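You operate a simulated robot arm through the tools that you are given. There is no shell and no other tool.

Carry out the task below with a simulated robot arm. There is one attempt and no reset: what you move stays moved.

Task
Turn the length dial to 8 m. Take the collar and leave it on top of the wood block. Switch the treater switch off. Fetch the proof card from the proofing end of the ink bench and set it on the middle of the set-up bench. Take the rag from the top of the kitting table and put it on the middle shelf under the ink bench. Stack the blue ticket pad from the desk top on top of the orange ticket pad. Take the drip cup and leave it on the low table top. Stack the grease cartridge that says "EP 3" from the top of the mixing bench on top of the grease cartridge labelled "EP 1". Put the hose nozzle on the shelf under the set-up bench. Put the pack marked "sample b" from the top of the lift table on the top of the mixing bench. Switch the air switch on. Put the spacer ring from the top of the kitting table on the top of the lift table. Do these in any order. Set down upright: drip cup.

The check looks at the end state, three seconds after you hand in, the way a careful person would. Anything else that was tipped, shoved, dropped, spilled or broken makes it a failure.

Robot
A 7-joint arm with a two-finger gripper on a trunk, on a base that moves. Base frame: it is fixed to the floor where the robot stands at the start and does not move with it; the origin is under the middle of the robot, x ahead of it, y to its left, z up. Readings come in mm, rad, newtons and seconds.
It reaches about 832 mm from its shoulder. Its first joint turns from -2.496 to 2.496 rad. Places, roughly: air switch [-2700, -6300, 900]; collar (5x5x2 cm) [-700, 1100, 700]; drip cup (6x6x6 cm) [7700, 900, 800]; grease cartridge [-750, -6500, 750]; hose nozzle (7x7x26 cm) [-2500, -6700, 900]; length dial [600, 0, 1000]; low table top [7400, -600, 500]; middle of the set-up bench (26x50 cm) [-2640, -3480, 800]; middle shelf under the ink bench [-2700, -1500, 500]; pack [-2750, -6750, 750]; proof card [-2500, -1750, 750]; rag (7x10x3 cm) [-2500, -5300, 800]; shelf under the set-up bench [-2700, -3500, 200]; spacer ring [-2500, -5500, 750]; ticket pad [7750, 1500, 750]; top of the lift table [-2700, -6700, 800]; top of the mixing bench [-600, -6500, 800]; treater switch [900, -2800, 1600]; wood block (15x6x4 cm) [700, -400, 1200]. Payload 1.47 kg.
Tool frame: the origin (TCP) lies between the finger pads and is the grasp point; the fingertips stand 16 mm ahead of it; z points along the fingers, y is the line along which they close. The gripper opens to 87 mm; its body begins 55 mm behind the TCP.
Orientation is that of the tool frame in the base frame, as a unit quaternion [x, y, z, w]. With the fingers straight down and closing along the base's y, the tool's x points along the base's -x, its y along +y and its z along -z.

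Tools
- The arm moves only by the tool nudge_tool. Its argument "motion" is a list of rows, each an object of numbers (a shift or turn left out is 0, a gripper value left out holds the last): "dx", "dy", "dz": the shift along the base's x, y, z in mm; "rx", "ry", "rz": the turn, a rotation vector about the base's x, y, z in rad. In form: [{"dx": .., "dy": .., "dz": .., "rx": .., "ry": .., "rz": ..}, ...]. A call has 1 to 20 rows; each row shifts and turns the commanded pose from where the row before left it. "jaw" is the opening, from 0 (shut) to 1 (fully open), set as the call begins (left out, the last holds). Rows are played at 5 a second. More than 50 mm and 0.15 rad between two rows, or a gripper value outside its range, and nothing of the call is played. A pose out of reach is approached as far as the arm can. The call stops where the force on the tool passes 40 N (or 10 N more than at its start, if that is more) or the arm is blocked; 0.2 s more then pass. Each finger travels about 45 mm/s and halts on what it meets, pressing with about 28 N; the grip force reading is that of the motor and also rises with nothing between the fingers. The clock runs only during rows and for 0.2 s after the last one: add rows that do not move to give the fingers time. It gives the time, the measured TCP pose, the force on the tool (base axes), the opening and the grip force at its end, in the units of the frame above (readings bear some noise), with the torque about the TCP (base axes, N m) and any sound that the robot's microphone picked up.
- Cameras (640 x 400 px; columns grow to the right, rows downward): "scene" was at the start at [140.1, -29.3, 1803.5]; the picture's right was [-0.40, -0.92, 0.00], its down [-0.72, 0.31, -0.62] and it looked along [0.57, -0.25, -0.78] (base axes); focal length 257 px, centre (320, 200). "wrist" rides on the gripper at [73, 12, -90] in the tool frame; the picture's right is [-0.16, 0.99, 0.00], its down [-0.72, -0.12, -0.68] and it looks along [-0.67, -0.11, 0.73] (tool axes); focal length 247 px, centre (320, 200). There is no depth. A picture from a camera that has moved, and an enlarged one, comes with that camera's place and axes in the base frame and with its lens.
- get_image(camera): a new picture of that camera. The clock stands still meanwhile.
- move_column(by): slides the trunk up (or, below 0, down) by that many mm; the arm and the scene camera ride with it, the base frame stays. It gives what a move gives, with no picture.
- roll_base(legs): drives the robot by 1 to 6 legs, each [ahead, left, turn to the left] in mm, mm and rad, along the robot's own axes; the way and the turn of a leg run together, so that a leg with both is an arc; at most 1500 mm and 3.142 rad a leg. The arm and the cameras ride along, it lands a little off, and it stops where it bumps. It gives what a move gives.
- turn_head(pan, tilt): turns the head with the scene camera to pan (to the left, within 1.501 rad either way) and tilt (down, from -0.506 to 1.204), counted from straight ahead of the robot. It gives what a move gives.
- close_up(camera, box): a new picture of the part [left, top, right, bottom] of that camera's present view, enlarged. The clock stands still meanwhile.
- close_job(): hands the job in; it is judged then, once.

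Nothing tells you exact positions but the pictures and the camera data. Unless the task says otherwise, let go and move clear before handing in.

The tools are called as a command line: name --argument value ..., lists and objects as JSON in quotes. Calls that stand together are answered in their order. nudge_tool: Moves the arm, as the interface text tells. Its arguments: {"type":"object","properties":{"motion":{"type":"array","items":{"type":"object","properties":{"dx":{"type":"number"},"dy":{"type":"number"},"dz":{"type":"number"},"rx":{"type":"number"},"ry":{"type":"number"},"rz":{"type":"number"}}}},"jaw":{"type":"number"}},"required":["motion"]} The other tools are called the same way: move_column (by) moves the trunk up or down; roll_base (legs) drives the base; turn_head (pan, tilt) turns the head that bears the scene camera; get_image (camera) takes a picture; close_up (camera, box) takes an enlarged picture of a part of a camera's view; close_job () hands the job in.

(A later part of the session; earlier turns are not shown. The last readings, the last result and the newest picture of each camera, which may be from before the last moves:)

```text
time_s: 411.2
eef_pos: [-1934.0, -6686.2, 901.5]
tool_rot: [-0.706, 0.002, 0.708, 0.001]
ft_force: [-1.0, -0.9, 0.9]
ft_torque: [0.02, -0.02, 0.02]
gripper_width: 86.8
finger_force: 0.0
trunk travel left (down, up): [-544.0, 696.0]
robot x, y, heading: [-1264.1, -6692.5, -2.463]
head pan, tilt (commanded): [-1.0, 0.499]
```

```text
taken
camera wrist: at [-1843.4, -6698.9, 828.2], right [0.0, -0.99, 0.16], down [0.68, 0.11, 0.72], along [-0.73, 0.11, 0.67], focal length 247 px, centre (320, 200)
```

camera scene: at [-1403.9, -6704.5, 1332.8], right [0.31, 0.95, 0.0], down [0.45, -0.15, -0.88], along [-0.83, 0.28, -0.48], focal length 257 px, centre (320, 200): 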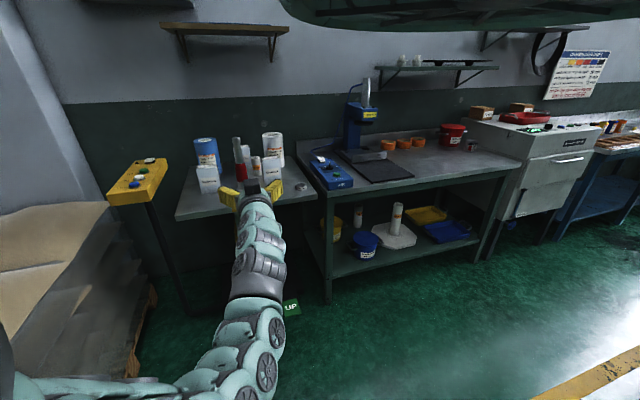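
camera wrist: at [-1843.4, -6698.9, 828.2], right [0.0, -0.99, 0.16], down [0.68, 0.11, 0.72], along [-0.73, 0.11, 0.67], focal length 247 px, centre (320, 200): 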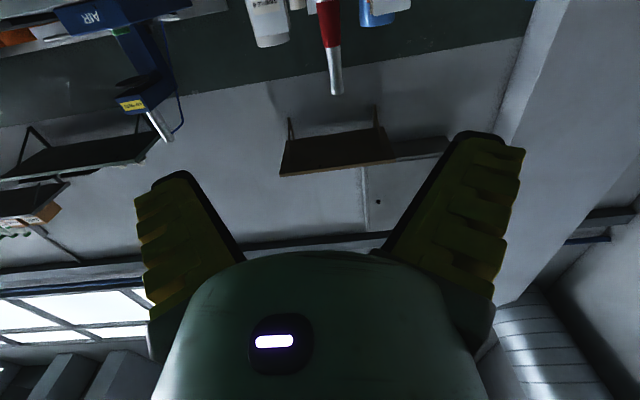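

The nozzle stands at about (−2498, −6702). I roll toward it with the horizontal, open hand.

roll_base --legs '[[360, -270, 0]]'

get_image --camera "wrist"

get_image --camera "scene"

```text
time_s: 413.9
eef_pos: [-2378.9, -6695.5, 900.5]
tool_rot: [-0.707, 0.003, 0.708, 0.002]
ft_force: [0.5, 0.3, 0.8]
ft_torque: [0.04, -0.02, -0.02]
gripper_width: 86.9
finger_force: 0.1
trunk travel left (down, up): [-544.0, 696.0]
robot x, y, heading: [-1711.0, -6699.2, -2.46]
head pan, tilt (commanded): [-1.0, 0.499]
```

```text
taken
camera wrist: at [-2288.1, -6709.5, 828.3], right [-0.01, -0.99, 0.16], down [0.68, 0.11, 0.72], along [-0.73, 0.11, 0.67], focal length 247 px, centre (320, 200)
```

wrist: 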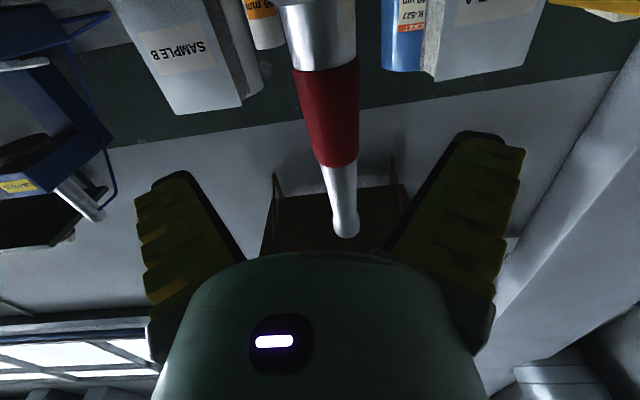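

```text
taken
camera scene: at [-1848.3, -6715.5, 1232.4], right [0.32, 0.95, 0.0], down [0.45, -0.15, -0.88], along [-0.83, 0.28, -0.48], focal length 257 px, centre (320, 200)
```

scene: 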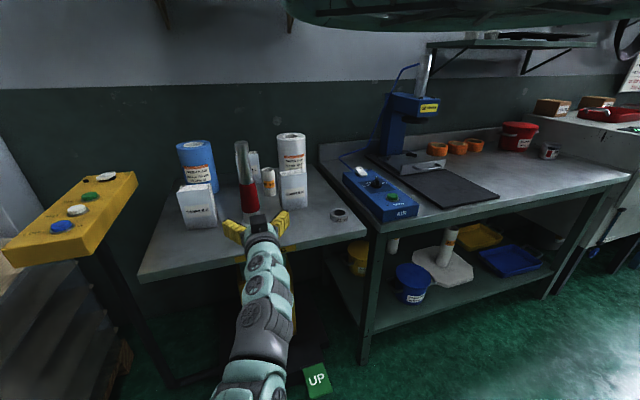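

nudge_tool --motion '[{"dx": -10, "dy": -3.5}, {"dx": -10, "dy": -3}]'

roll_base --legs '[[50, -40, 0]]'

get_image --camera "wrist"

```text
time_s: 414.5
eef_pos: [-2399.1, -6703.7, 902.1]
tool_rot: [-0.706, 0.004, 0.708, 0.002]
ft_force: [0.6, 0.0, 0.2]
ft_torque: [0.0, 0.01, 0.0]
gripper_width: 87.0
finger_force: 0.0
trunk travel left (down, up): [-544.0, 696.0]
robot x, y, heading: [-1707.2, -6701.0, -2.459]
head pan, tilt (commanded): [-1.0, 0.499]
```

```text
time_s: 415.5
eef_pos: [-2462.5, -6705.5, 900.5]
tool_rot: [-0.706, 0.003, 0.708, 0.001]
ft_force: [-0.4, 0.6, -0.3]
ft_torque: [0.0, -0.01, 0.01]
gripper_width: 87.0
finger_force: 0.0
trunk travel left (down, up): [-544.0, 696.0]
robot x, y, heading: [-1771.3, -6701.6, -2.461]
head pan, tilt (commanded): [-1.0, 0.499]
```

```text
taken
camera wrist: at [-2371.7, -6717.7, 828.7], right [0.0, -0.99, 0.16], down [0.68, 0.11, 0.72], along [-0.73, 0.11, 0.67], focal length 247 px, centre (320, 200)
```

wrist: 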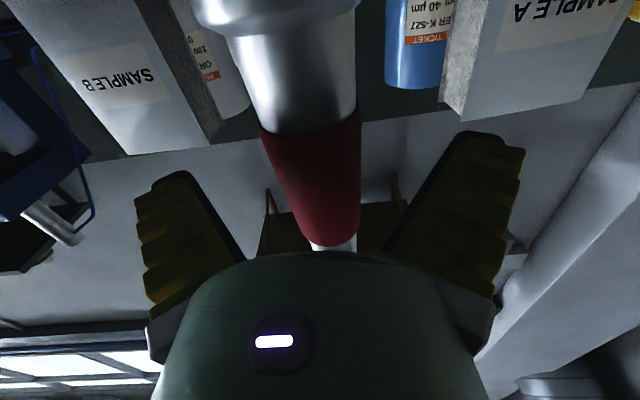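

nudge_tool --motion '[{"dx": -12, "dy": 1}, {"dx": -12, "dy": 1}, {"dx": -12}]'

nudge_tool --motion '[{"dx": 0}, {"dx": 0}, {"dx": 0}, {"dx": 0}, {"dx": 0}]' --jaw 0.2

get_image --camera "wrist"

close_up --camera "scene" --box '[150, 120, 350, 260]'

```text
time_s: 416.4
eef_pos: [-2491.9, -6702.4, 901.0]
tool_rot: [-0.705, 0.005, 0.709, 0.0]
ft_force: [27.3, -4.8, 17.9]
ft_torque: [-0.67, -4.54, -0.35]
gripper_width: 87.0
finger_force: 0.1
trunk travel left (down, up): [-544.0, 696.0]
robot x, y, heading: [-1769.5, -6700.8, -2.466]
head pan, tilt (commanded): [-1.0, 0.499]
stopped in row 3: the force on the tool passed its limit at 49 N (the readings are from after the stop); the commanded pose is now the measured one
```

```text
time_s: 417.2
eef_pos: [-2492.3, -6702.6, 900.2]
tool_rot: [-0.705, 0.005, 0.709, 0.001]
ft_force: [24.2, -5.3, 15.3]
ft_torque: [-0.59, -3.76, -0.23]
gripper_width: 38.5
finger_force: 13.0
trunk travel left (down, up): [-544.0, 696.0]
robot x, y, heading: [-1771.3, -6704.6, -2.462]
head pan, tilt (commanded): [-1.0, 0.499]
stopped in row 3: the force on the tool passed its limit at 44 N (the readings are from after the stop); the commanded pose is now the measured one
```

```text
taken
camera wrist: at [-2402.1, -6715.9, 828.3], right [-0.01, -0.99, 0.16], down [0.68, 0.11, 0.72], along [-0.73, 0.12, 0.67], focal length 247 px, centre (320, 200)
```

wrist: 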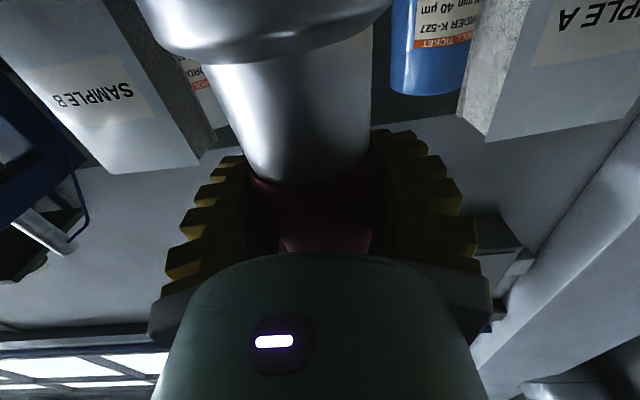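

```text
2.86 times, centred on (250, 190) of scene
camera zoom: at [-1907.9, -6717.5, 1231.8], right [0.31, 0.95, 0.0], down [0.46, -0.15, -0.88], along [-0.83, 0.28, -0.48], focal length 735 px, centre (520, 229)
```

zoom: 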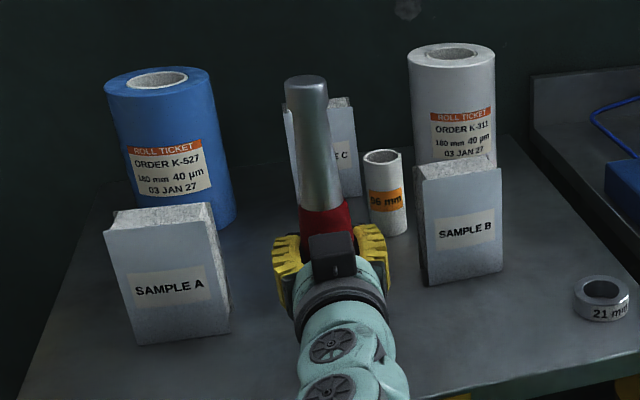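

The force suggests the wrist camera touches the table edge. I open, rise 18 mm, and grip higher.

nudge_tool --motion '[{"dx": 4}, {"dx": 0}, {"dx": 0}, {"dx": 0}]' --jaw 1.0

nudge_tool --motion '[{"dz": 9}, {"dz": 9}]'

get_image --camera "wrist"

```text
time_s: 418.2
eef_pos: [-2493.2, -6700.7, 904.1]
tool_rot: [-0.704, 0.003, 0.71, 0.001]
ft_force: [0.4, -0.1, 0.4]
ft_torque: [-0.01, 0.02, -0.01]
gripper_width: 86.8
finger_force: 0.1
trunk travel left (down, up): [-544.0, 696.0]
robot x, y, heading: [-1771.8, -6700.4, -2.459]
head pan, tilt (commanded): [-1.0, 0.499]
```

```text
time_s: 418.8
eef_pos: [-2492.3, -6702.4, 922.7]
tool_rot: [-0.704, 0.003, 0.71, 0.001]
ft_force: [-0.7, -0.4, 0.4]
ft_torque: [0.01, 0.0, -0.02]
gripper_width: 86.8
finger_force: 0.0
trunk travel left (down, up): [-544.0, 696.0]
robot x, y, heading: [-1771.5, -6701.0, -2.462]
head pan, tilt (commanded): [-1.0, 0.499]
```

```text
taken
camera wrist: at [-2402.9, -6714.8, 848.6], right [-0.01, -0.99, 0.16], down [0.69, 0.11, 0.72], along [-0.73, 0.11, 0.68], focal length 247 px, centre (320, 200)
```

wrist: 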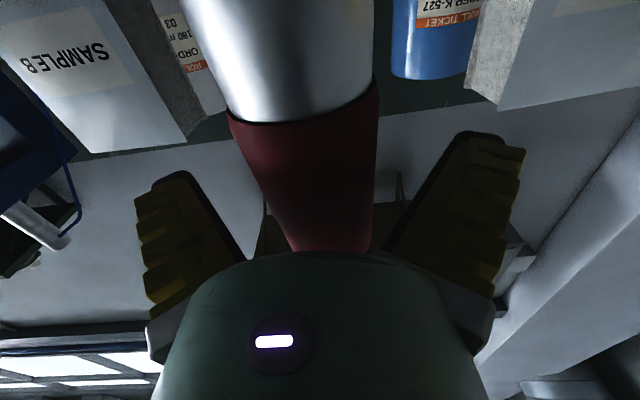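

nudge_tool --motion '[{"dx": -5}, {"dx": 0}]'

nudge_tool --motion '[{"dx": 0}, {"dx": 0}, {"dx": 0}, {"dx": 0}, {"dx": 0}]' --jaw 0.2

get_image --camera "wrist"

```text
time_s: 419.4
eef_pos: [-2497.4, -6700.9, 921.6]
tool_rot: [-0.704, 0.003, 0.711, 0.002]
ft_force: [-0.6, 0.2, 0.2]
ft_torque: [-0.02, 0.03, 0.05]
gripper_width: 87.1
finger_force: 0.0
trunk travel left (down, up): [-544.0, 696.0]
robot x, y, heading: [-1772.7, -6701.9, -2.46]
head pan, tilt (commanded): [-1.0, 0.499]
```

```text
time_s: 420.6
eef_pos: [-2497.7, -6701.2, 922.7]
tool_rot: [-0.703, 0.003, 0.711, 0.002]
ft_force: [-2.7, -0.4, 1.6]
ft_torque: [0.03, 0.06, 0.0]
gripper_width: 30.4
finger_force: 11.6
trunk travel left (down, up): [-544.0, 696.0]
robot x, y, heading: [-1769.4, -6701.3, -2.459]
head pan, tilt (commanded): [-1.0, 0.499]
```

```text
taken
camera wrist: at [-2408.5, -6714.4, 849.5], right [-0.01, -0.99, 0.16], down [0.69, 0.11, 0.72], along [-0.73, 0.11, 0.68], focal length 247 px, centre (320, 200)
```

wrist: 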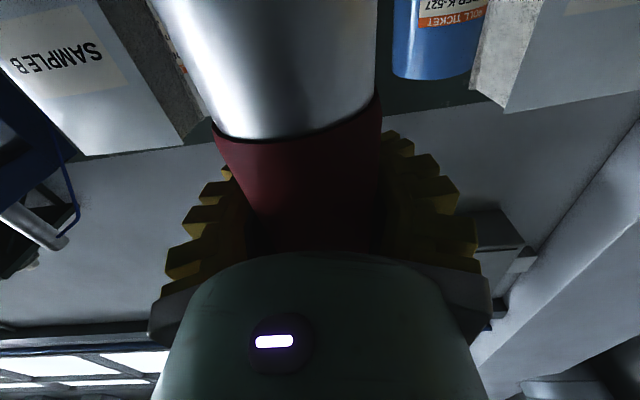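

nudge_tool --motion '[{"dx": 0}, {"dx": 0}, {"dx": 0}]' --jaw 0.0

nudge_tool --motion '[{"dz": 5}, {"dz": 10}, {"dz": 15}]'

get_image --camera "wrist"

close_up --camera "scene" --box '[150, 100, 350, 240]'

```text
time_s: 421.4
eef_pos: [-2498.4, -6702.7, 923.2]
tool_rot: [-0.704, 0.003, 0.71, 0.001]
ft_force: [-1.5, -1.5, 6.5]
ft_torque: [-0.11, -0.25, -0.04]
gripper_width: 22.7
finger_force: 27.9
trunk travel left (down, up): [-544.0, 696.0]
robot x, y, heading: [-1769.2, -6702.4, -2.458]
head pan, tilt (commanded): [-1.0, 0.499]
```

```text
time_s: 422.2
eef_pos: [-2497.2, -6701.3, 951.7]
tool_rot: [-0.705, 0.002, 0.71, 0.001]
ft_force: [-0.4, 0.8, -4.7]
ft_torque: [0.01, 0.12, -0.01]
gripper_width: 22.4
finger_force: 27.6
trunk travel left (down, up): [-544.0, 696.0]
robot x, y, heading: [-1773.4, -6701.2, -2.461]
head pan, tilt (commanded): [-1.0, 0.499]
```

```text
taken
camera wrist: at [-2407.3, -6714.4, 878.3], right [0.0, -0.99, 0.16], down [0.69, 0.11, 0.72], along [-0.73, 0.11, 0.68], focal length 247 px, centre (320, 200)
```

wrist: 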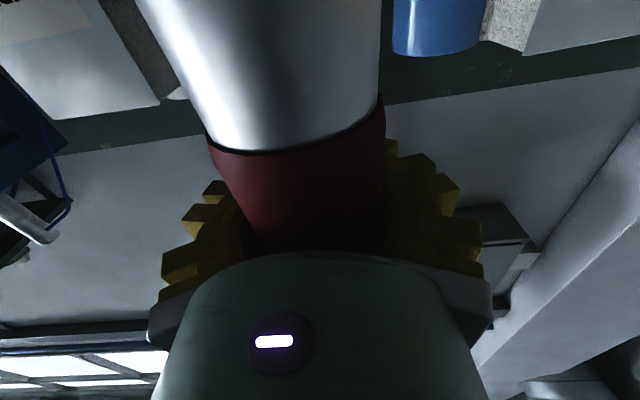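

```text
2.86 times, centred on (250, 170) of scene
camera zoom: at [-1910.6, -6716.5, 1232.3], right [0.31, 0.95, 0.0], down [0.45, -0.15, -0.88], along [-0.83, 0.28, -0.48], focal length 735 px, centre (520, 286)
```

zoom: 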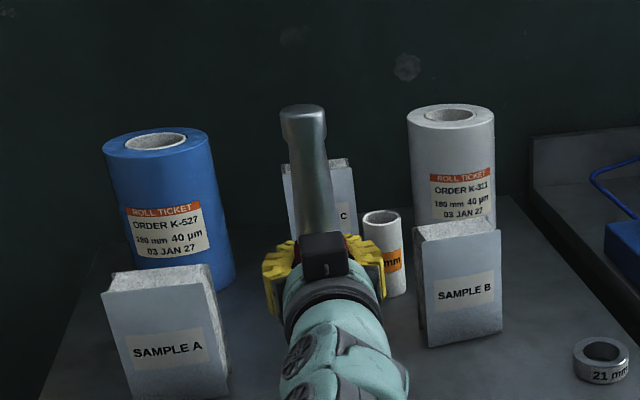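

The nozzle is lifted upright (about 0.5 kg). I back out from the table and check its pose.

nudge_tool --motion '[{"dz": 25}, {"dz": 25}]'

roll_base --legs '[[-350, 283, 0]]'

get_image --camera "scene"

get_image --camera "wrist"

```text
time_s: 422.8
eef_pos: [-2496.4, -6700.0, 1000.9]
tool_rot: [-0.705, 0.003, 0.709, 0.001]
ft_force: [0.2, 1.1, -4.3]
ft_torque: [0.02, 0.12, 0.02]
gripper_width: 22.0
finger_force: 28.1
trunk travel left (down, up): [-544.0, 696.0]
robot x, y, heading: [-1773.4, -6699.4, -2.459]
head pan, tilt (commanded): [-1.0, 0.499]
```

```text
time_s: 425.5
eef_pos: [-2048.6, -6713.5, 1001.0]
tool_rot: [-0.705, -0.001, 0.71, -0.002]
ft_force: [-0.8, -0.5, -5.3]
ft_torque: [0.02, 0.14, -0.02]
gripper_width: 22.1
finger_force: 28.1
trunk travel left (down, up): [-544.0, 696.0]
robot x, y, heading: [-1324.0, -6703.7, -2.452]
head pan, tilt (commanded): [-1.0, 0.499]
```

```text
taken
camera scene: at [-1462.1, -6723.4, 1232.3], right [0.3, 0.95, 0.0], down [0.46, -0.15, -0.88], along [-0.84, 0.27, -0.48], focal length 257 px, centre (320, 200)
```

scene: 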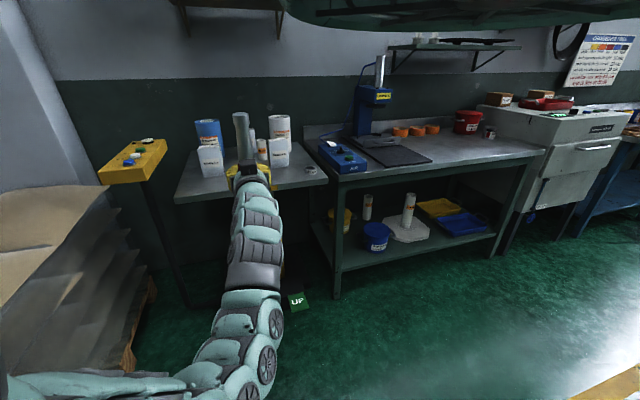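

```text
taken
camera wrist: at [-1958.7, -6726.2, 927.7], right [0.01, -0.99, 0.16], down [0.68, 0.12, 0.72], along [-0.73, 0.11, 0.68], focal length 247 px, centre (320, 200)
```

wrist: 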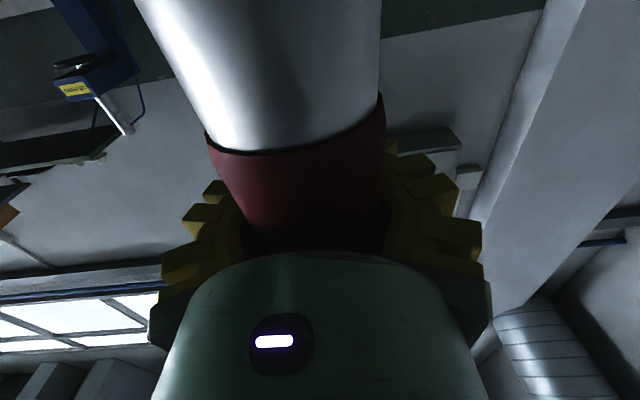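

I carry the nozzle north to the set-up bench.

roll_base --legs '[[-700, -849, 0], [-700, -849, 0], [-700, -849, 0]]'

move_column --by -400

get_image --camera "scene"

```text
time_s: 441.6
eef_pos: [-2019.9, -3400.3, 1001.0]
tool_rot: [-0.705, 0.009, 0.709, 0.008]
ft_force: [-0.5, 0.5, -3.4]
ft_torque: [-0.02, 0.11, -0.02]
gripper_width: 20.3
finger_force: 28.4
trunk travel left (down, up): [-544.0, 696.0]
robot x, y, heading: [-1291.1, -3412.0, -2.476]
head pan, tilt (commanded): [-1.0, 0.499]
```

```text
time_s: 445.4
eef_pos: [-2018.7, -3400.4, 602.2]
tool_rot: [-0.704, 0.008, 0.71, 0.006]
ft_force: [-0.3, 0.7, -4.4]
ft_torque: [0.03, 0.09, 0.0]
gripper_width: 19.8
finger_force: 28.6
trunk travel left (down, up): [-144.0, 1096.0]
robot x, y, heading: [-1294.8, -3410.7, -2.48]
head pan, tilt (commanded): [-1.0, 0.499]
```

```text
taken
camera scene: at [-1433.3, -3424.7, 832.3], right [0.33, 0.94, 0.0], down [0.45, -0.16, -0.88], along [-0.83, 0.29, -0.48], focal length 257 px, centre (320, 200)
```

scene: 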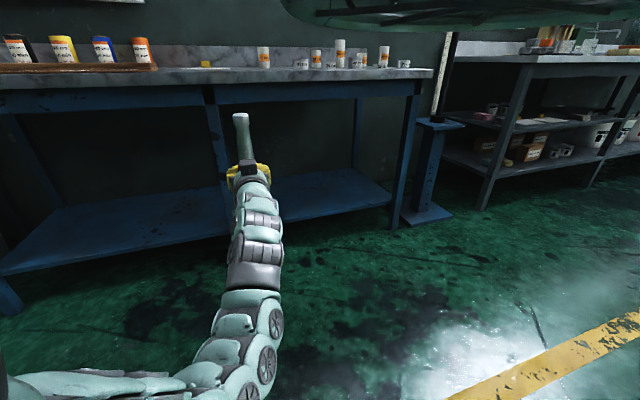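

get_image --camera "wrist"

close_up --camera "scene" --box '[120, 80, 400, 260]'

```text
taken
camera wrist: at [-1929.8, -3414.9, 527.7], right [-0.02, -0.99, 0.16], down [0.69, 0.1, 0.72], along [-0.73, 0.12, 0.68], focal length 247 px, centre (320, 200)
```

wrist: 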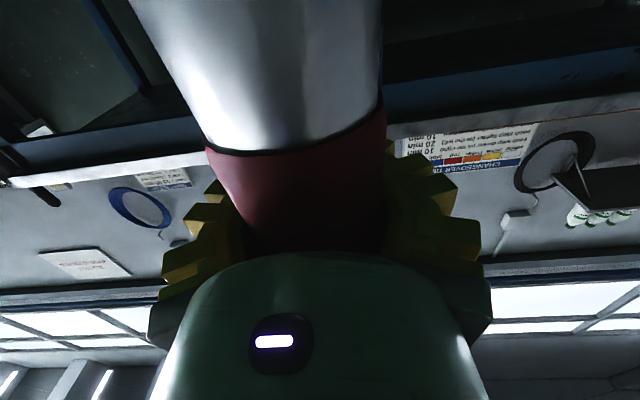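

```text
2.22 times, centred on (260, 170) of scene
camera zoom: at [-1433.3, -3424.7, 832.3], right [0.33, 0.94, 0.0], down [0.45, -0.16, -0.88], along [-0.83, 0.29, -0.48], focal length 572 px, centre (453, 267)
```

zoom: 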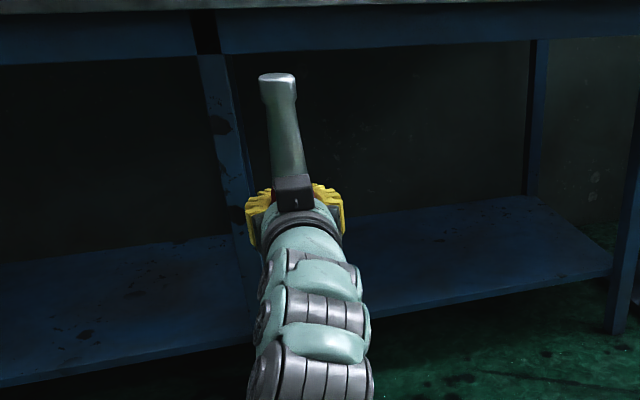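

The middle leg is at y≈−3466; the right section of the shelf is empty. I shift north to y≈−3150 and go down to shelf height.

roll_base --legs '[[-154, -197, 0]]'

move_column --by -144

nudge_tool --motion '[{"dz": -25}, {"dz": -25}, {"dz": -25}, {"dz": -25}]'

get_image --camera "scene"

```text
time_s: 447.2
eef_pos: [-2020.7, -3152.2, 600.5]
tool_rot: [-0.704, 0.008, 0.71, 0.005]
ft_force: [-0.2, 0.7, -3.8]
ft_torque: [-0.01, 0.14, -0.01]
gripper_width: 20.0
finger_force: 28.0
trunk travel left (down, up): [-144.0, 1096.0]
robot x, y, heading: [-1292.3, -3159.8, -2.473]
head pan, tilt (commanded): [-1.0, 0.499]
```

```text
time_s: 448.9
eef_pos: [-2021.7, -3151.7, 457.1]
tool_rot: [-0.705, 0.008, 0.709, 0.006]
ft_force: [-0.3, -0.3, -4.2]
ft_torque: [-0.01, 0.14, -0.02]
gripper_width: 19.7
finger_force: 27.8
trunk travel left (down, up): [0.0, 1240.0]
robot x, y, heading: [-1296.7, -3160.5, -2.477]
head pan, tilt (commanded): [-1.0, 0.499]
```

```text
time_s: 449.9
eef_pos: [-2020.8, -3152.5, 355.8]
tool_rot: [-0.705, 0.008, 0.71, 0.006]
ft_force: [-0.4, 0.9, -4.0]
ft_torque: [0.05, 0.08, 0.02]
gripper_width: 20.0
finger_force: 28.1
trunk travel left (down, up): [0.0, 1240.0]
robot x, y, heading: [-1294.5, -3162.3, -2.476]
head pan, tilt (commanded): [-1.0, 0.499]
```

```text
taken
camera scene: at [-1434.5, -3174.6, 688.3], right [0.33, 0.95, 0.0], down [0.45, -0.16, -0.88], along [-0.83, 0.29, -0.48], focal length 257 px, centre (320, 200)
```

scene: 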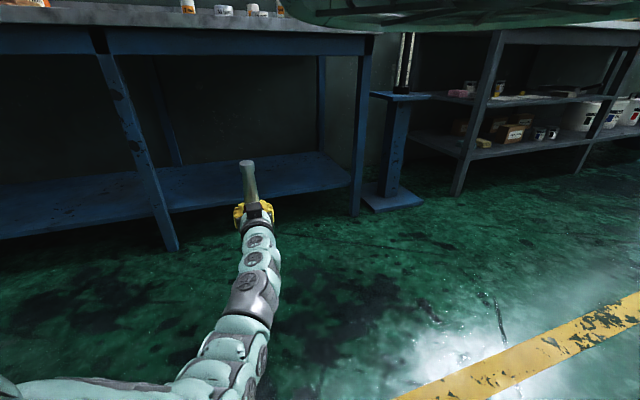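

Shelf top is about z=190. Nozzle base is ~38 mm above it; I roll in under the bench.

roll_base --legs '[[255, -200, 0]]'

get_image --camera "scene"

get_image --camera "wrist"

```text
time_s: 452.1
eef_pos: [-2336.8, -3158.5, 354.8]
tool_rot: [-0.705, 0.007, 0.709, 0.005]
ft_force: [0.9, -0.5, -5.0]
ft_torque: [-0.03, 0.1, -0.03]
gripper_width: 19.5
finger_force: 28.1
trunk travel left (down, up): [0.0, 1240.0]
robot x, y, heading: [-1610.2, -3164.1, -2.475]
head pan, tilt (commanded): [-1.0, 0.499]
```

```text
taken
camera scene: at [-1750.5, -3178.4, 688.1], right [0.32, 0.95, 0.0], down [0.46, -0.16, -0.88], along [-0.83, 0.28, -0.48], focal length 257 px, centre (320, 200)
```

scene: 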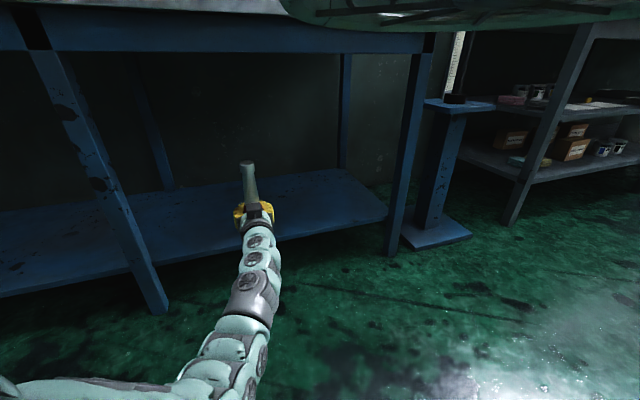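

```text
taken
camera wrist: at [-2246.6, -3172.1, 281.3], right [-0.02, -0.99, 0.16], down [0.68, 0.11, 0.72], along [-0.73, 0.12, 0.67], focal length 247 px, centre (320, 200)
```

wrist: 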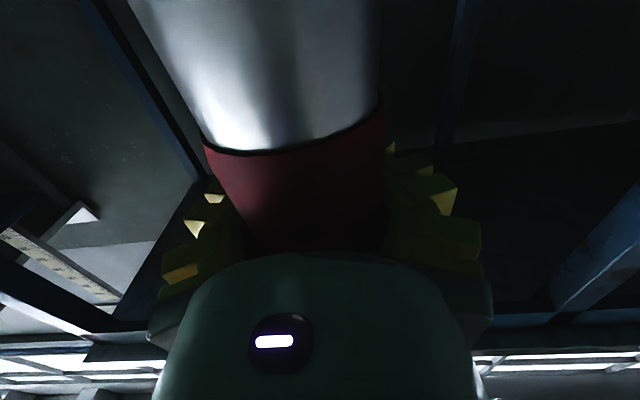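

roll_base --legs '[[114, -90, 0]]'

get_image --camera "scene"

```text
time_s: 453.4
eef_pos: [-2477.1, -3155.3, 352.6]
tool_rot: [-0.706, 0.008, 0.708, 0.006]
ft_force: [-0.4, -0.2, -5.0]
ft_torque: [0.01, 0.14, 0.02]
gripper_width: 19.8
finger_force: 28.2
trunk travel left (down, up): [0.0, 1240.0]
robot x, y, heading: [-1756.2, -3160.3, -2.474]
head pan, tilt (commanded): [-1.0, 0.499]
```

```text
taken
camera scene: at [-1891.7, -3176.6, 688.0], right [0.33, 0.95, 0.0], down [0.46, -0.16, -0.88], along [-0.83, 0.29, -0.48], focal length 257 px, centre (320, 200)
```

scene: 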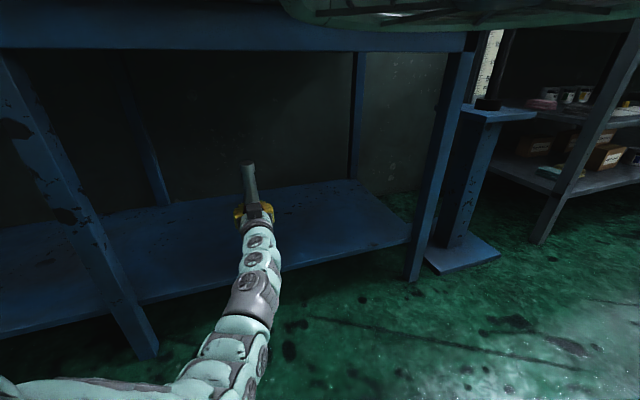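

Now I lower until the nozzle base touches the shelf.

nudge_tool --motion '[{"dz": -8}, {"dz": -8}, {"dz": -6}]'

nudge_tool --motion '[{"dz": -3}, {"dz": -3}]'

nudge_tool --motion '[{"dz": -2}, {"dz": -2}]'

```text
time_s: 454.2
eef_pos: [-2481.4, -3155.8, 334.7]
tool_rot: [-0.705, 0.008, 0.709, 0.007]
ft_force: [0.6, -0.3, -4.1]
ft_torque: [0.01, 0.11, 0.03]
gripper_width: 19.6
finger_force: 27.5
trunk travel left (down, up): [0.0, 1240.0]
robot x, y, heading: [-1754.4, -3165.0, -2.477]
head pan, tilt (commanded): [-1.0, 0.499]
```

```text
time_s: 454.8
eef_pos: [-2480.1, -3154.2, 328.6]
tool_rot: [-0.705, 0.007, 0.709, 0.005]
ft_force: [0.6, -0.7, -3.7]
ft_torque: [-0.01, 0.08, -0.01]
gripper_width: 19.2
finger_force: 28.1
trunk travel left (down, up): [0.0, 1240.0]
robot x, y, heading: [-1756.4, -3163.5, -2.475]
head pan, tilt (commanded): [-1.0, 0.499]
```

```text
time_s: 455.4
eef_pos: [-2481.6, -3154.0, 323.4]
tool_rot: [-0.706, 0.008, 0.708, 0.007]
ft_force: [0.7, -0.9, -3.1]
ft_torque: [-0.02, 0.1, -0.04]
gripper_width: 19.4
finger_force: 28.0
trunk travel left (down, up): [0.0, 1240.0]
robot x, y, heading: [-1754.7, -3160.5, -2.472]
head pan, tilt (commanded): [-1.0, 0.499]
```

nudge_tool --motion '[{"dz": -2}, {"dz": -2}]'

nudge_tool --motion '[{"dz": -2}, {"dz": -2}]'

close_up --camera "scene" --box '[180, 140, 340, 260]'

```text
time_s: 456.0
eef_pos: [-2481.5, -3154.3, 320.5]
tool_rot: [-0.705, 0.007, 0.709, 0.006]
ft_force: [-0.4, -0.5, -3.7]
ft_torque: [0.0, 0.11, -0.03]
gripper_width: 19.3
finger_force: 28.3
trunk travel left (down, up): [0.0, 1240.0]
robot x, y, heading: [-1753.9, -3162.8, -2.475]
head pan, tilt (commanded): [-1.0, 0.499]
```

```text
time_s: 456.6
eef_pos: [-2481.7, -3155.1, 314.2]
tool_rot: [-0.705, 0.008, 0.709, 0.006]
ft_force: [0.5, 0.6, -4.8]
ft_torque: [0.0, 0.12, 0.0]
gripper_width: 19.1
finger_force: 28.1
trunk travel left (down, up): [0.0, 1240.0]
robot x, y, heading: [-1753.5, -3163.4, -2.476]
head pan, tilt (commanded): [-1.0, 0.499]
```

```text
3.33 times, centred on (260, 200) of scene
camera zoom: at [-1894.9, -3176.7, 688.4], right [0.33, 0.95, 0.0], down [0.45, -0.16, -0.88], along [-0.83, 0.29, -0.48], focal length 858 px, centre (520, 200)
```

zoom: 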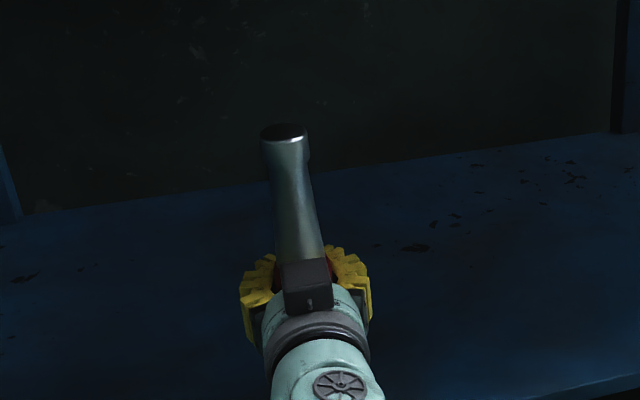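

nudge_tool --motion '[{"dz": -2}, {"dz": -2}]'

nudge_tool --motion '[{"dz": -2}, {"dz": -2}]'

nudge_tool --motion '[{"dz": -2}, {"dz": -2}]'

```text
time_s: 457.2
eef_pos: [-2481.3, -3155.2, 311.3]
tool_rot: [-0.705, 0.008, 0.709, 0.006]
ft_force: [-0.4, 0.4, -4.6]
ft_torque: [0.0, 0.09, -0.01]
gripper_width: 19.2
finger_force: 28.5
trunk travel left (down, up): [0.0, 1240.0]
robot x, y, heading: [-1758.2, -3163.4, -2.471]
head pan, tilt (commanded): [-1.0, 0.499]
```

```text
time_s: 457.8
eef_pos: [-2481.9, -3154.4, 306.3]
tool_rot: [-0.706, 0.008, 0.709, 0.006]
ft_force: [-0.4, 0.2, -4.2]
ft_torque: [-0.01, 0.11, 0.01]
gripper_width: 19.1
finger_force: 28.1
trunk travel left (down, up): [0.0, 1240.0]
robot x, y, heading: [-1758.4, -3159.5, -2.476]
head pan, tilt (commanded): [-1.0, 0.499]
```

```text
time_s: 458.4
eef_pos: [-2481.0, -3154.6, 305.4]
tool_rot: [-0.704, 0.008, 0.71, 0.006]
ft_force: [4.0, -1.0, 5.8]
ft_torque: [0.08, -0.79, -0.05]
gripper_width: 19.2
finger_force: 27.7
trunk travel left (down, up): [0.0, 1240.0]
robot x, y, heading: [-1754.7, -3163.7, -2.467]
head pan, tilt (commanded): [-1.0, 0.499]
```

nudge_tool --motion '[{"dz": -1.5}, {"dz": 0}]'

get_image --camera "wrist"

```text
time_s: 459.0
eef_pos: [-2483.1, -3154.3, 303.9]
tool_rot: [-0.703, 0.008, 0.711, 0.006]
ft_force: [4.3, -0.9, 15.3]
ft_torque: [-0.02, -1.46, 0.01]
gripper_width: 19.1
finger_force: 27.7
trunk travel left (down, up): [0.0, 1240.0]
robot x, y, heading: [-1754.6, -3161.8, -2.47]
head pan, tilt (commanded): [-1.0, 0.499]
```

```text
taken
camera wrist: at [-2394.1, -3169.6, 230.8], right [-0.02, -0.99, 0.16], down [0.69, 0.1, 0.72], along [-0.72, 0.12, 0.68], focal length 247 px, centre (320, 200)
```

wrist: 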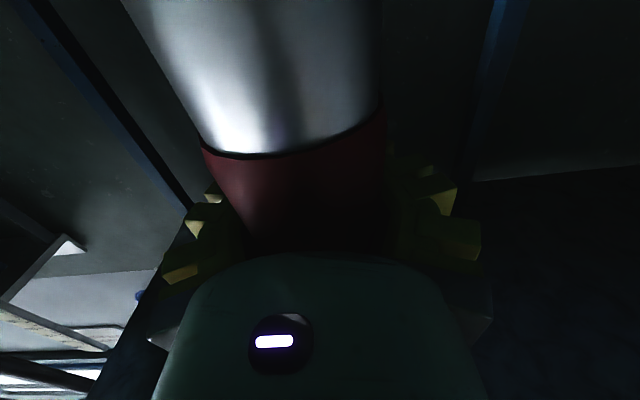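

Contact felt at the nozzle base. I open the fingers and check that it stands before retreating.

nudge_tool --motion '[{"dx": 0}, {"dx": 0}, {"dx": 0}, {"dx": 0}, {"dx": 0}]' --jaw 1.0

get_image --camera "wrist"

close_up --camera "scene" --box '[180, 140, 340, 260]'

```text
time_s: 460.2
eef_pos: [-2481.5, -3155.2, 302.8]
tool_rot: [-0.705, 0.008, 0.709, 0.006]
ft_force: [0.2, 0.2, 0.5]
ft_torque: [-0.01, -0.04, 0.0]
gripper_width: 87.2
finger_force: 0.1
trunk travel left (down, up): [0.0, 1240.0]
robot x, y, heading: [-1755.4, -3159.8, -2.473]
head pan, tilt (commanded): [-1.0, 0.499]
```

```text
taken
camera wrist: at [-2392.7, -3169.8, 229.0], right [-0.02, -0.99, 0.16], down [0.69, 0.11, 0.72], along [-0.73, 0.12, 0.68], focal length 247 px, centre (320, 200)
```

wrist: 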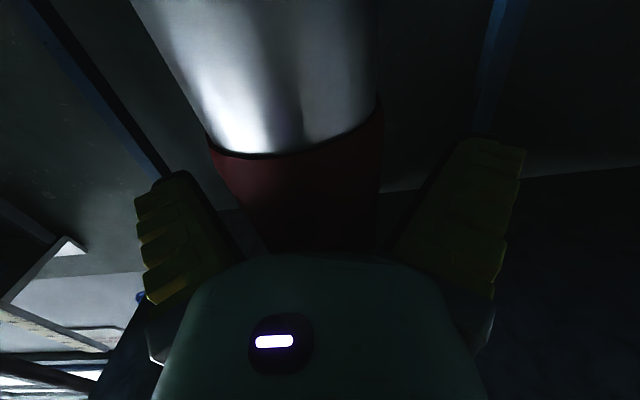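

```text
3.33 times, centred on (260, 200) of scene
camera zoom: at [-1895.7, -3176.6, 688.5], right [0.33, 0.95, 0.0], down [0.45, -0.16, -0.88], along [-0.83, 0.29, -0.48], focal length 858 px, centre (520, 200)
```

zoom: 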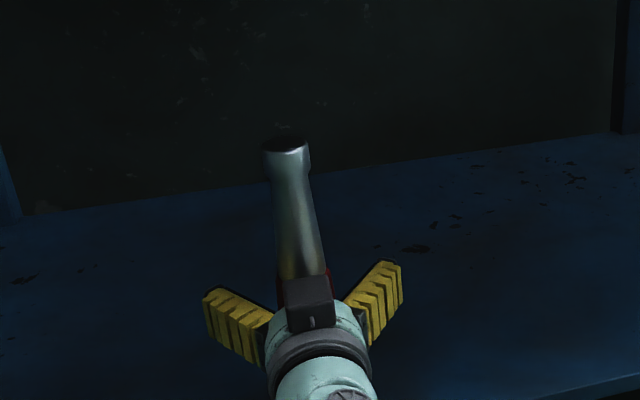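

Nozzle is free and standing. Retreating straight back.

roll_base --legs '[[-120, 95, 0]]'

get_image --camera "wrist"

roll_base --legs '[[-200, 158, 0]]'

get_image --camera "scene"

```text
time_s: 461.6
eef_pos: [-2336.0, -3155.5, 305.0]
tool_rot: [-0.704, 0.008, 0.71, 0.007]
ft_force: [0.4, -0.3, -0.2]
ft_torque: [0.0, -0.02, 0.06]
gripper_width: 87.0
finger_force: 0.0
trunk travel left (down, up): [0.0, 1240.0]
robot x, y, heading: [-1604.7, -3162.6, -2.476]
head pan, tilt (commanded): [-1.0, 0.499]
```

```text
taken
camera wrist: at [-2246.0, -3170.4, 231.1], right [-0.02, -0.99, 0.16], down [0.69, 0.1, 0.72], along [-0.72, 0.12, 0.68], focal length 247 px, centre (320, 200)
```

wrist: 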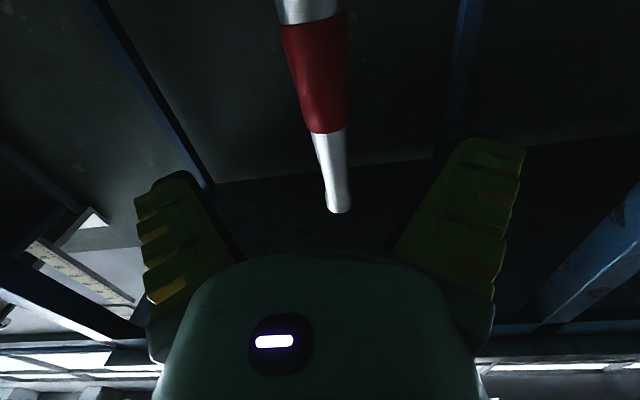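

```text
time_s: 463.4
eef_pos: [-2079.3, -3155.6, 304.8]
tool_rot: [-0.705, 0.008, 0.71, 0.006]
ft_force: [-0.7, -1.0, 0.5]
ft_torque: [-0.03, -0.01, -0.03]
gripper_width: 87.0
finger_force: 0.1
trunk travel left (down, up): [0.0, 1240.0]
robot x, y, heading: [-1350.4, -3161.2, -2.479]
head pan, tilt (commanded): [-1.0, 0.499]
```

```text
taken
camera scene: at [-1491.2, -3178.0, 688.8], right [0.33, 0.94, 0.0], down [0.45, -0.16, -0.88], along [-0.83, 0.29, -0.48], focal length 257 px, centre (320, 200)
```

scene: 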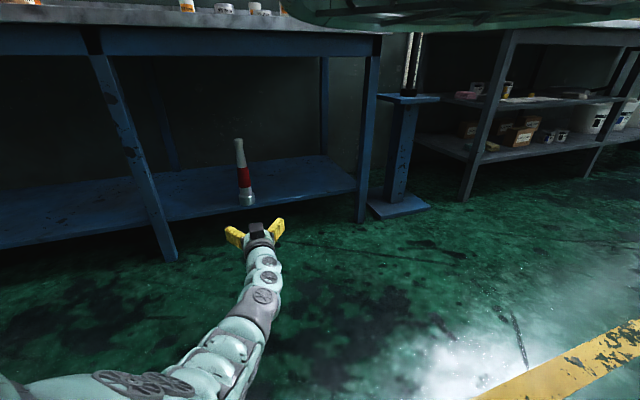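

The hose nozzle stands on the shelf. Next the pack "SAMPLE B": I raise the trunk, turn the fingers down and yaw the hand to grip it front-to-back.

move_column --by 400

move_column --by 370

nudge_tool --motion '[{"dx": 14, "dz": -4, "ry": -0.131}, {"dx": 14, "dz": -4, "ry": -0.131}, {"dx": 14, "dz": -4, "ry": -0.131}, {"dx": 14, "dz": -4, "ry": -0.131}, {"dx": 14, "dz": -4, "ry": -0.131}, {"dx": 14, "dz": -4, "ry": -0.131}, {"dx": 14, "dz": -4, "ry": -0.131}, {"dx": 14, "dz": -4, "ry": -0.131}, {"dx": 14, "dz": -4, "ry": -0.131}, {"dx": 14, "dz": -4, "ry": -0.131}, {"dx": 14, "dz": -4, "ry": -0.131}, {"dx": 14, "dz": -4, "ry": -0.131}]'

nudge_tool --motion '[{"rz": 0.131}, {"rz": 0.131}, {"rz": 0.131}, {"rz": 0.131}, {"rz": 0.131}, {"rz": 0.131}, {"rz": 0.131}, {"rz": 0.131}, {"rz": 0.131}, {"rz": 0.131}, {"rz": 0.131}, {"rz": 0.131}]'

get_image --camera "scene"

```text
time_s: 467.3
eef_pos: [-2075.1, -3156.3, 702.4]
tool_rot: [-0.704, 0.008, 0.71, 0.006]
ft_force: [0.0, 0.2, 0.2]
ft_torque: [-0.01, -0.02, -0.03]
gripper_width: 87.0
finger_force: 0.0
trunk travel left (down, up): [-400.0, 840.0]
robot x, y, heading: [-1348.5, -3163.8, -2.477]
head pan, tilt (commanded): [-1.0, 0.499]
```

```text
time_s: 470.9
eef_pos: [-2074.1, -3154.8, 1071.8]
tool_rot: [-0.705, 0.008, 0.709, 0.006]
ft_force: [-0.9, -0.1, 0.5]
ft_torque: [0.01, 0.0, 0.01]
gripper_width: 86.6
finger_force: 0.1
trunk travel left (down, up): [-770.0, 470.0]
robot x, y, heading: [-1349.8, -3163.9, -2.482]
head pan, tilt (commanded): [-1.0, 0.499]
```

```text
time_s: 473.4
eef_pos: [-1907.8, -3155.6, 1024.7]
tool_rot: [1.0, -0.002, -0.001, -0.011]
ft_force: [1.0, 0.1, 0.0]
ft_torque: [-0.01, 0.02, 0.01]
gripper_width: 87.1
finger_force: 0.0
trunk travel left (down, up): [-770.0, 470.0]
robot x, y, heading: [-1348.3, -3164.1, -2.479]
head pan, tilt (commanded): [-1.0, 0.499]
```

```text
time_s: 476.1
eef_pos: [-1906.6, -3156.6, 1025.1]
tool_rot: [0.707, 0.708, -0.01, -0.006]
ft_force: [0.7, 1.5, -0.1]
ft_torque: [-0.01, -0.01, -0.01]
gripper_width: 87.0
finger_force: 0.0
trunk travel left (down, up): [-770.0, 470.0]
robot x, y, heading: [-1350.6, -3165.4, -2.477]
head pan, tilt (commanded): [-1.0, 0.499]
```

```text
taken
camera scene: at [-1488.6, -3178.0, 1458.5], right [0.33, 0.94, 0.0], down [0.45, -0.16, -0.88], along [-0.83, 0.29, -0.48], focal length 257 px, centre (320, 200)
```

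scene: 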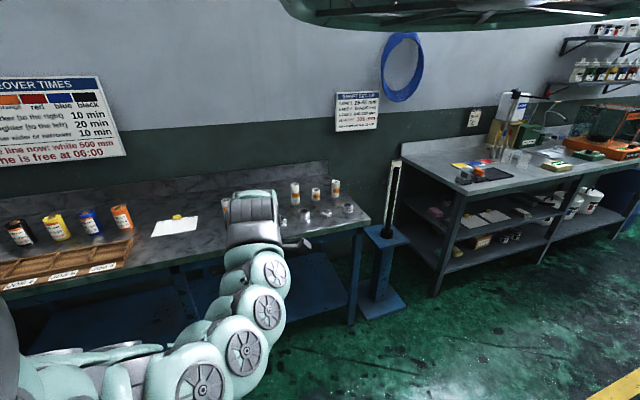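

Now drive south to the lift table again.

roll_base --legs '[[699, 892, 0], [699, 892, 0], [699, 892, 0]]'

get_image --camera "scene"

```text
time_s: 492.6
eef_pos: [-1901.2, -6538.0, 1025.0]
tool_rot: [0.714, 0.7, -0.009, -0.005]
ft_force: [-0.2, -0.2, -0.7]
ft_torque: [-0.01, 0.0, -0.01]
gripper_width: 87.0
finger_force: 0.1
trunk travel left (down, up): [-770.0, 470.0]
robot x, y, heading: [-1339.1, -6557.9, -2.5]
head pan, tilt (commanded): [-1.0, 0.499]
```

```text
taken
camera scene: at [-1482.0, -6567.9, 1458.5], right [0.35, 0.94, 0.0], down [0.45, -0.17, -0.88], along [-0.82, 0.3, -0.48], focal length 257 px, centre (320, 200)
```

scene: 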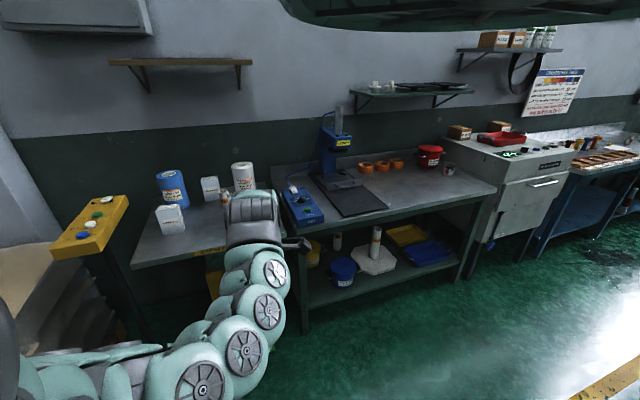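

roll_base --legs '[[507, -356, 0]]'

get_image --camera "wrist"

get_image --camera "scene"

```text
time_s: 496.0
eef_pos: [-2512.5, -6558.3, 1024.6]
tool_rot: [0.712, 0.702, -0.009, -0.006]
ft_force: [-0.1, 0.2, -0.1]
ft_torque: [0.03, 0.03, 0.02]
gripper_width: 86.9
finger_force: 0.1
trunk travel left (down, up): [-770.0, 470.0]
robot x, y, heading: [-1957.2, -6577.1, -2.491]
head pan, tilt (commanded): [-1.0, 0.499]
```

```text
taken
camera wrist: at [-2498.3, -6485.6, 1114.1], right [0.98, -0.17, -0.02], down [-0.11, -0.72, 0.69], along [-0.13, -0.67, -0.73], focal length 247 px, centre (320, 200)
```

wrist: 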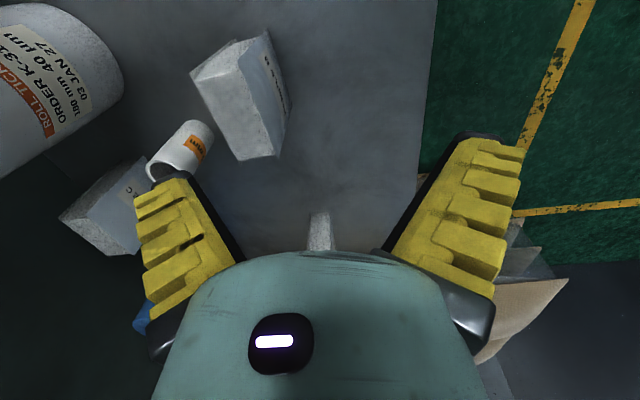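

```text
taken
camera scene: at [-2095.6, -6586.7, 1458.5], right [0.34, 0.94, 0.0], down [0.45, -0.16, -0.88], along [-0.82, 0.3, -0.48], focal length 257 px, centre (320, 200)
```

scene: 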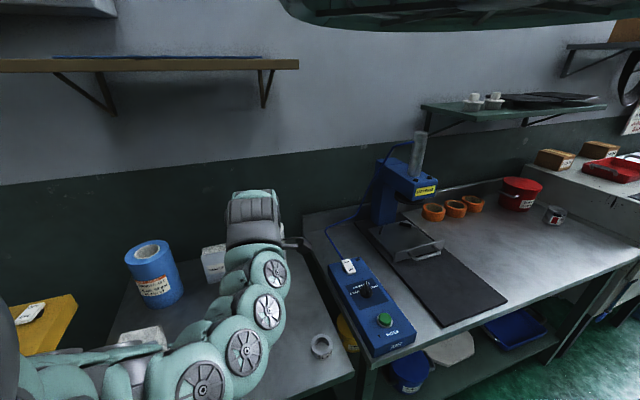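

close_up --camera "wrist" --box '[130, 0, 330, 180]'

```text
2.22 times, centred on (230, 90) of wrist
camera zoom: at [-2498.3, -6485.6, 1114.1], right [0.98, -0.17, -0.02], down [-0.11, -0.72, 0.69], along [-0.13, -0.67, -0.73], focal length 549 px, centre (520, 444)
```

zoom: 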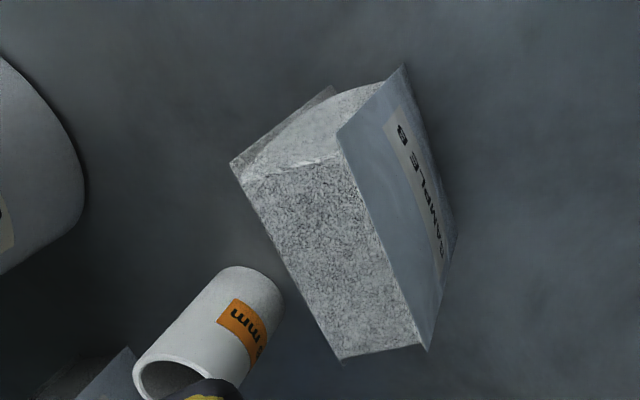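

nudge_tool --motion '[{"dx": -30}, {"dx": -30, "dy": -5}]'

close_up --camera "wrist" --box '[160, 0, 400, 200]'

```text
time_s: 496.6
eef_pos: [-2575.2, -6563.6, 1026.1]
tool_rot: [0.712, 0.702, -0.009, -0.006]
ft_force: [-0.6, -0.5, -0.5]
ft_torque: [-0.03, -0.01, -0.03]
gripper_width: 87.0
finger_force: 0.1
trunk travel left (down, up): [-770.0, 470.0]
robot x, y, heading: [-1953.6, -6576.3, -2.49]
head pan, tilt (commanded): [-1.0, 0.499]
```

```text
2.00 times, centred on (280, 100) of wrist
camera zoom: at [-2559.4, -6490.7, 1115.3], right [0.98, -0.17, -0.02], down [-0.11, -0.72, 0.69], along [-0.13, -0.67, -0.73], focal length 494 px, centre (400, 400)
```

zoom: 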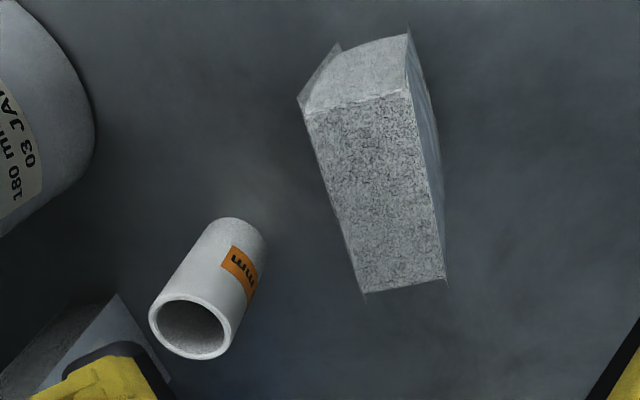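

Pack B: top at z≈923, centre (−2580, −6566), 37 mm thick front-to-back. I align and descend over it.

nudge_tool --motion '[{"dx": -5, "dy": -2.5, "rz": 0.08}, {"dz": -30}, {"dz": -30}]'

get_image --camera "wrist"

```text
time_s: 497.4
eef_pos: [-2579.6, -6566.5, 964.3]
tool_rot: [0.683, 0.73, -0.01, -0.006]
ft_force: [-0.2, -0.3, 0.7]
ft_torque: [0.0, 0.0, 0.0]
gripper_width: 86.8
finger_force: 0.0
trunk travel left (down, up): [-770.0, 470.0]
robot x, y, heading: [-1951.9, -6575.2, -2.491]
head pan, tilt (commanded): [-1.0, 0.499]
```

```text
taken
camera wrist: at [-2571.2, -6492.7, 1053.6], right [1.0, -0.09, -0.02], down [-0.05, -0.73, 0.69], along [-0.08, -0.68, -0.73], focal length 247 px, centre (320, 200)
```

wrist: 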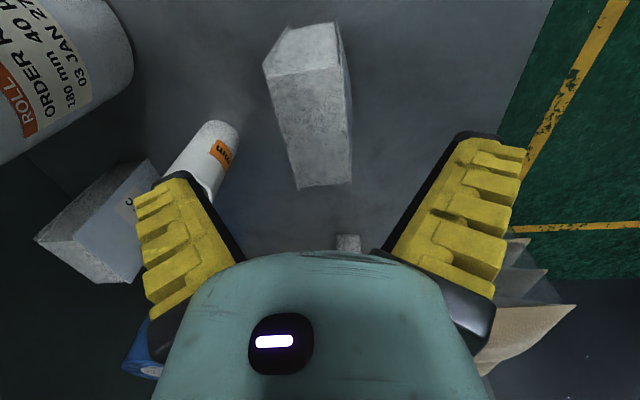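

nudge_tool --motion '[{"dx": -2, "dy": 4, "dz": -25}, {"dz": -25}, {"dz": -20}]'

get_image --camera "wrist"

```text
time_s: 498.2
eef_pos: [-2574.9, -6563.7, 916.0]
tool_rot: [0.683, 0.73, -0.008, -0.005]
ft_force: [0.9, -0.2, -1.3]
ft_torque: [0.0, -0.02, -0.03]
gripper_width: 87.3
finger_force: 0.1
out of reach, approached as far as the arm can: row 2, 3
trunk travel left (down, up): [-770.0, 470.0]
robot x, y, heading: [-1955.2, -6576.1, -2.49]
head pan, tilt (commanded): [-1.0, 0.499]
```

```text
taken
camera wrist: at [-2565.2, -6490.2, 1004.0], right [1.0, -0.09, -0.02], down [-0.05, -0.73, 0.69], along [-0.08, -0.68, -0.73], focal length 247 px, centre (320, 200)
```

wrist: 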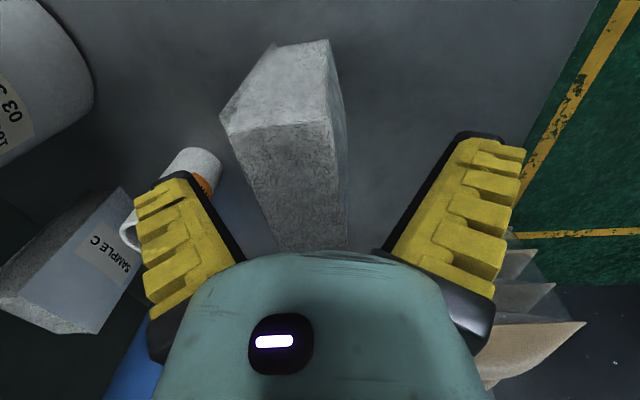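

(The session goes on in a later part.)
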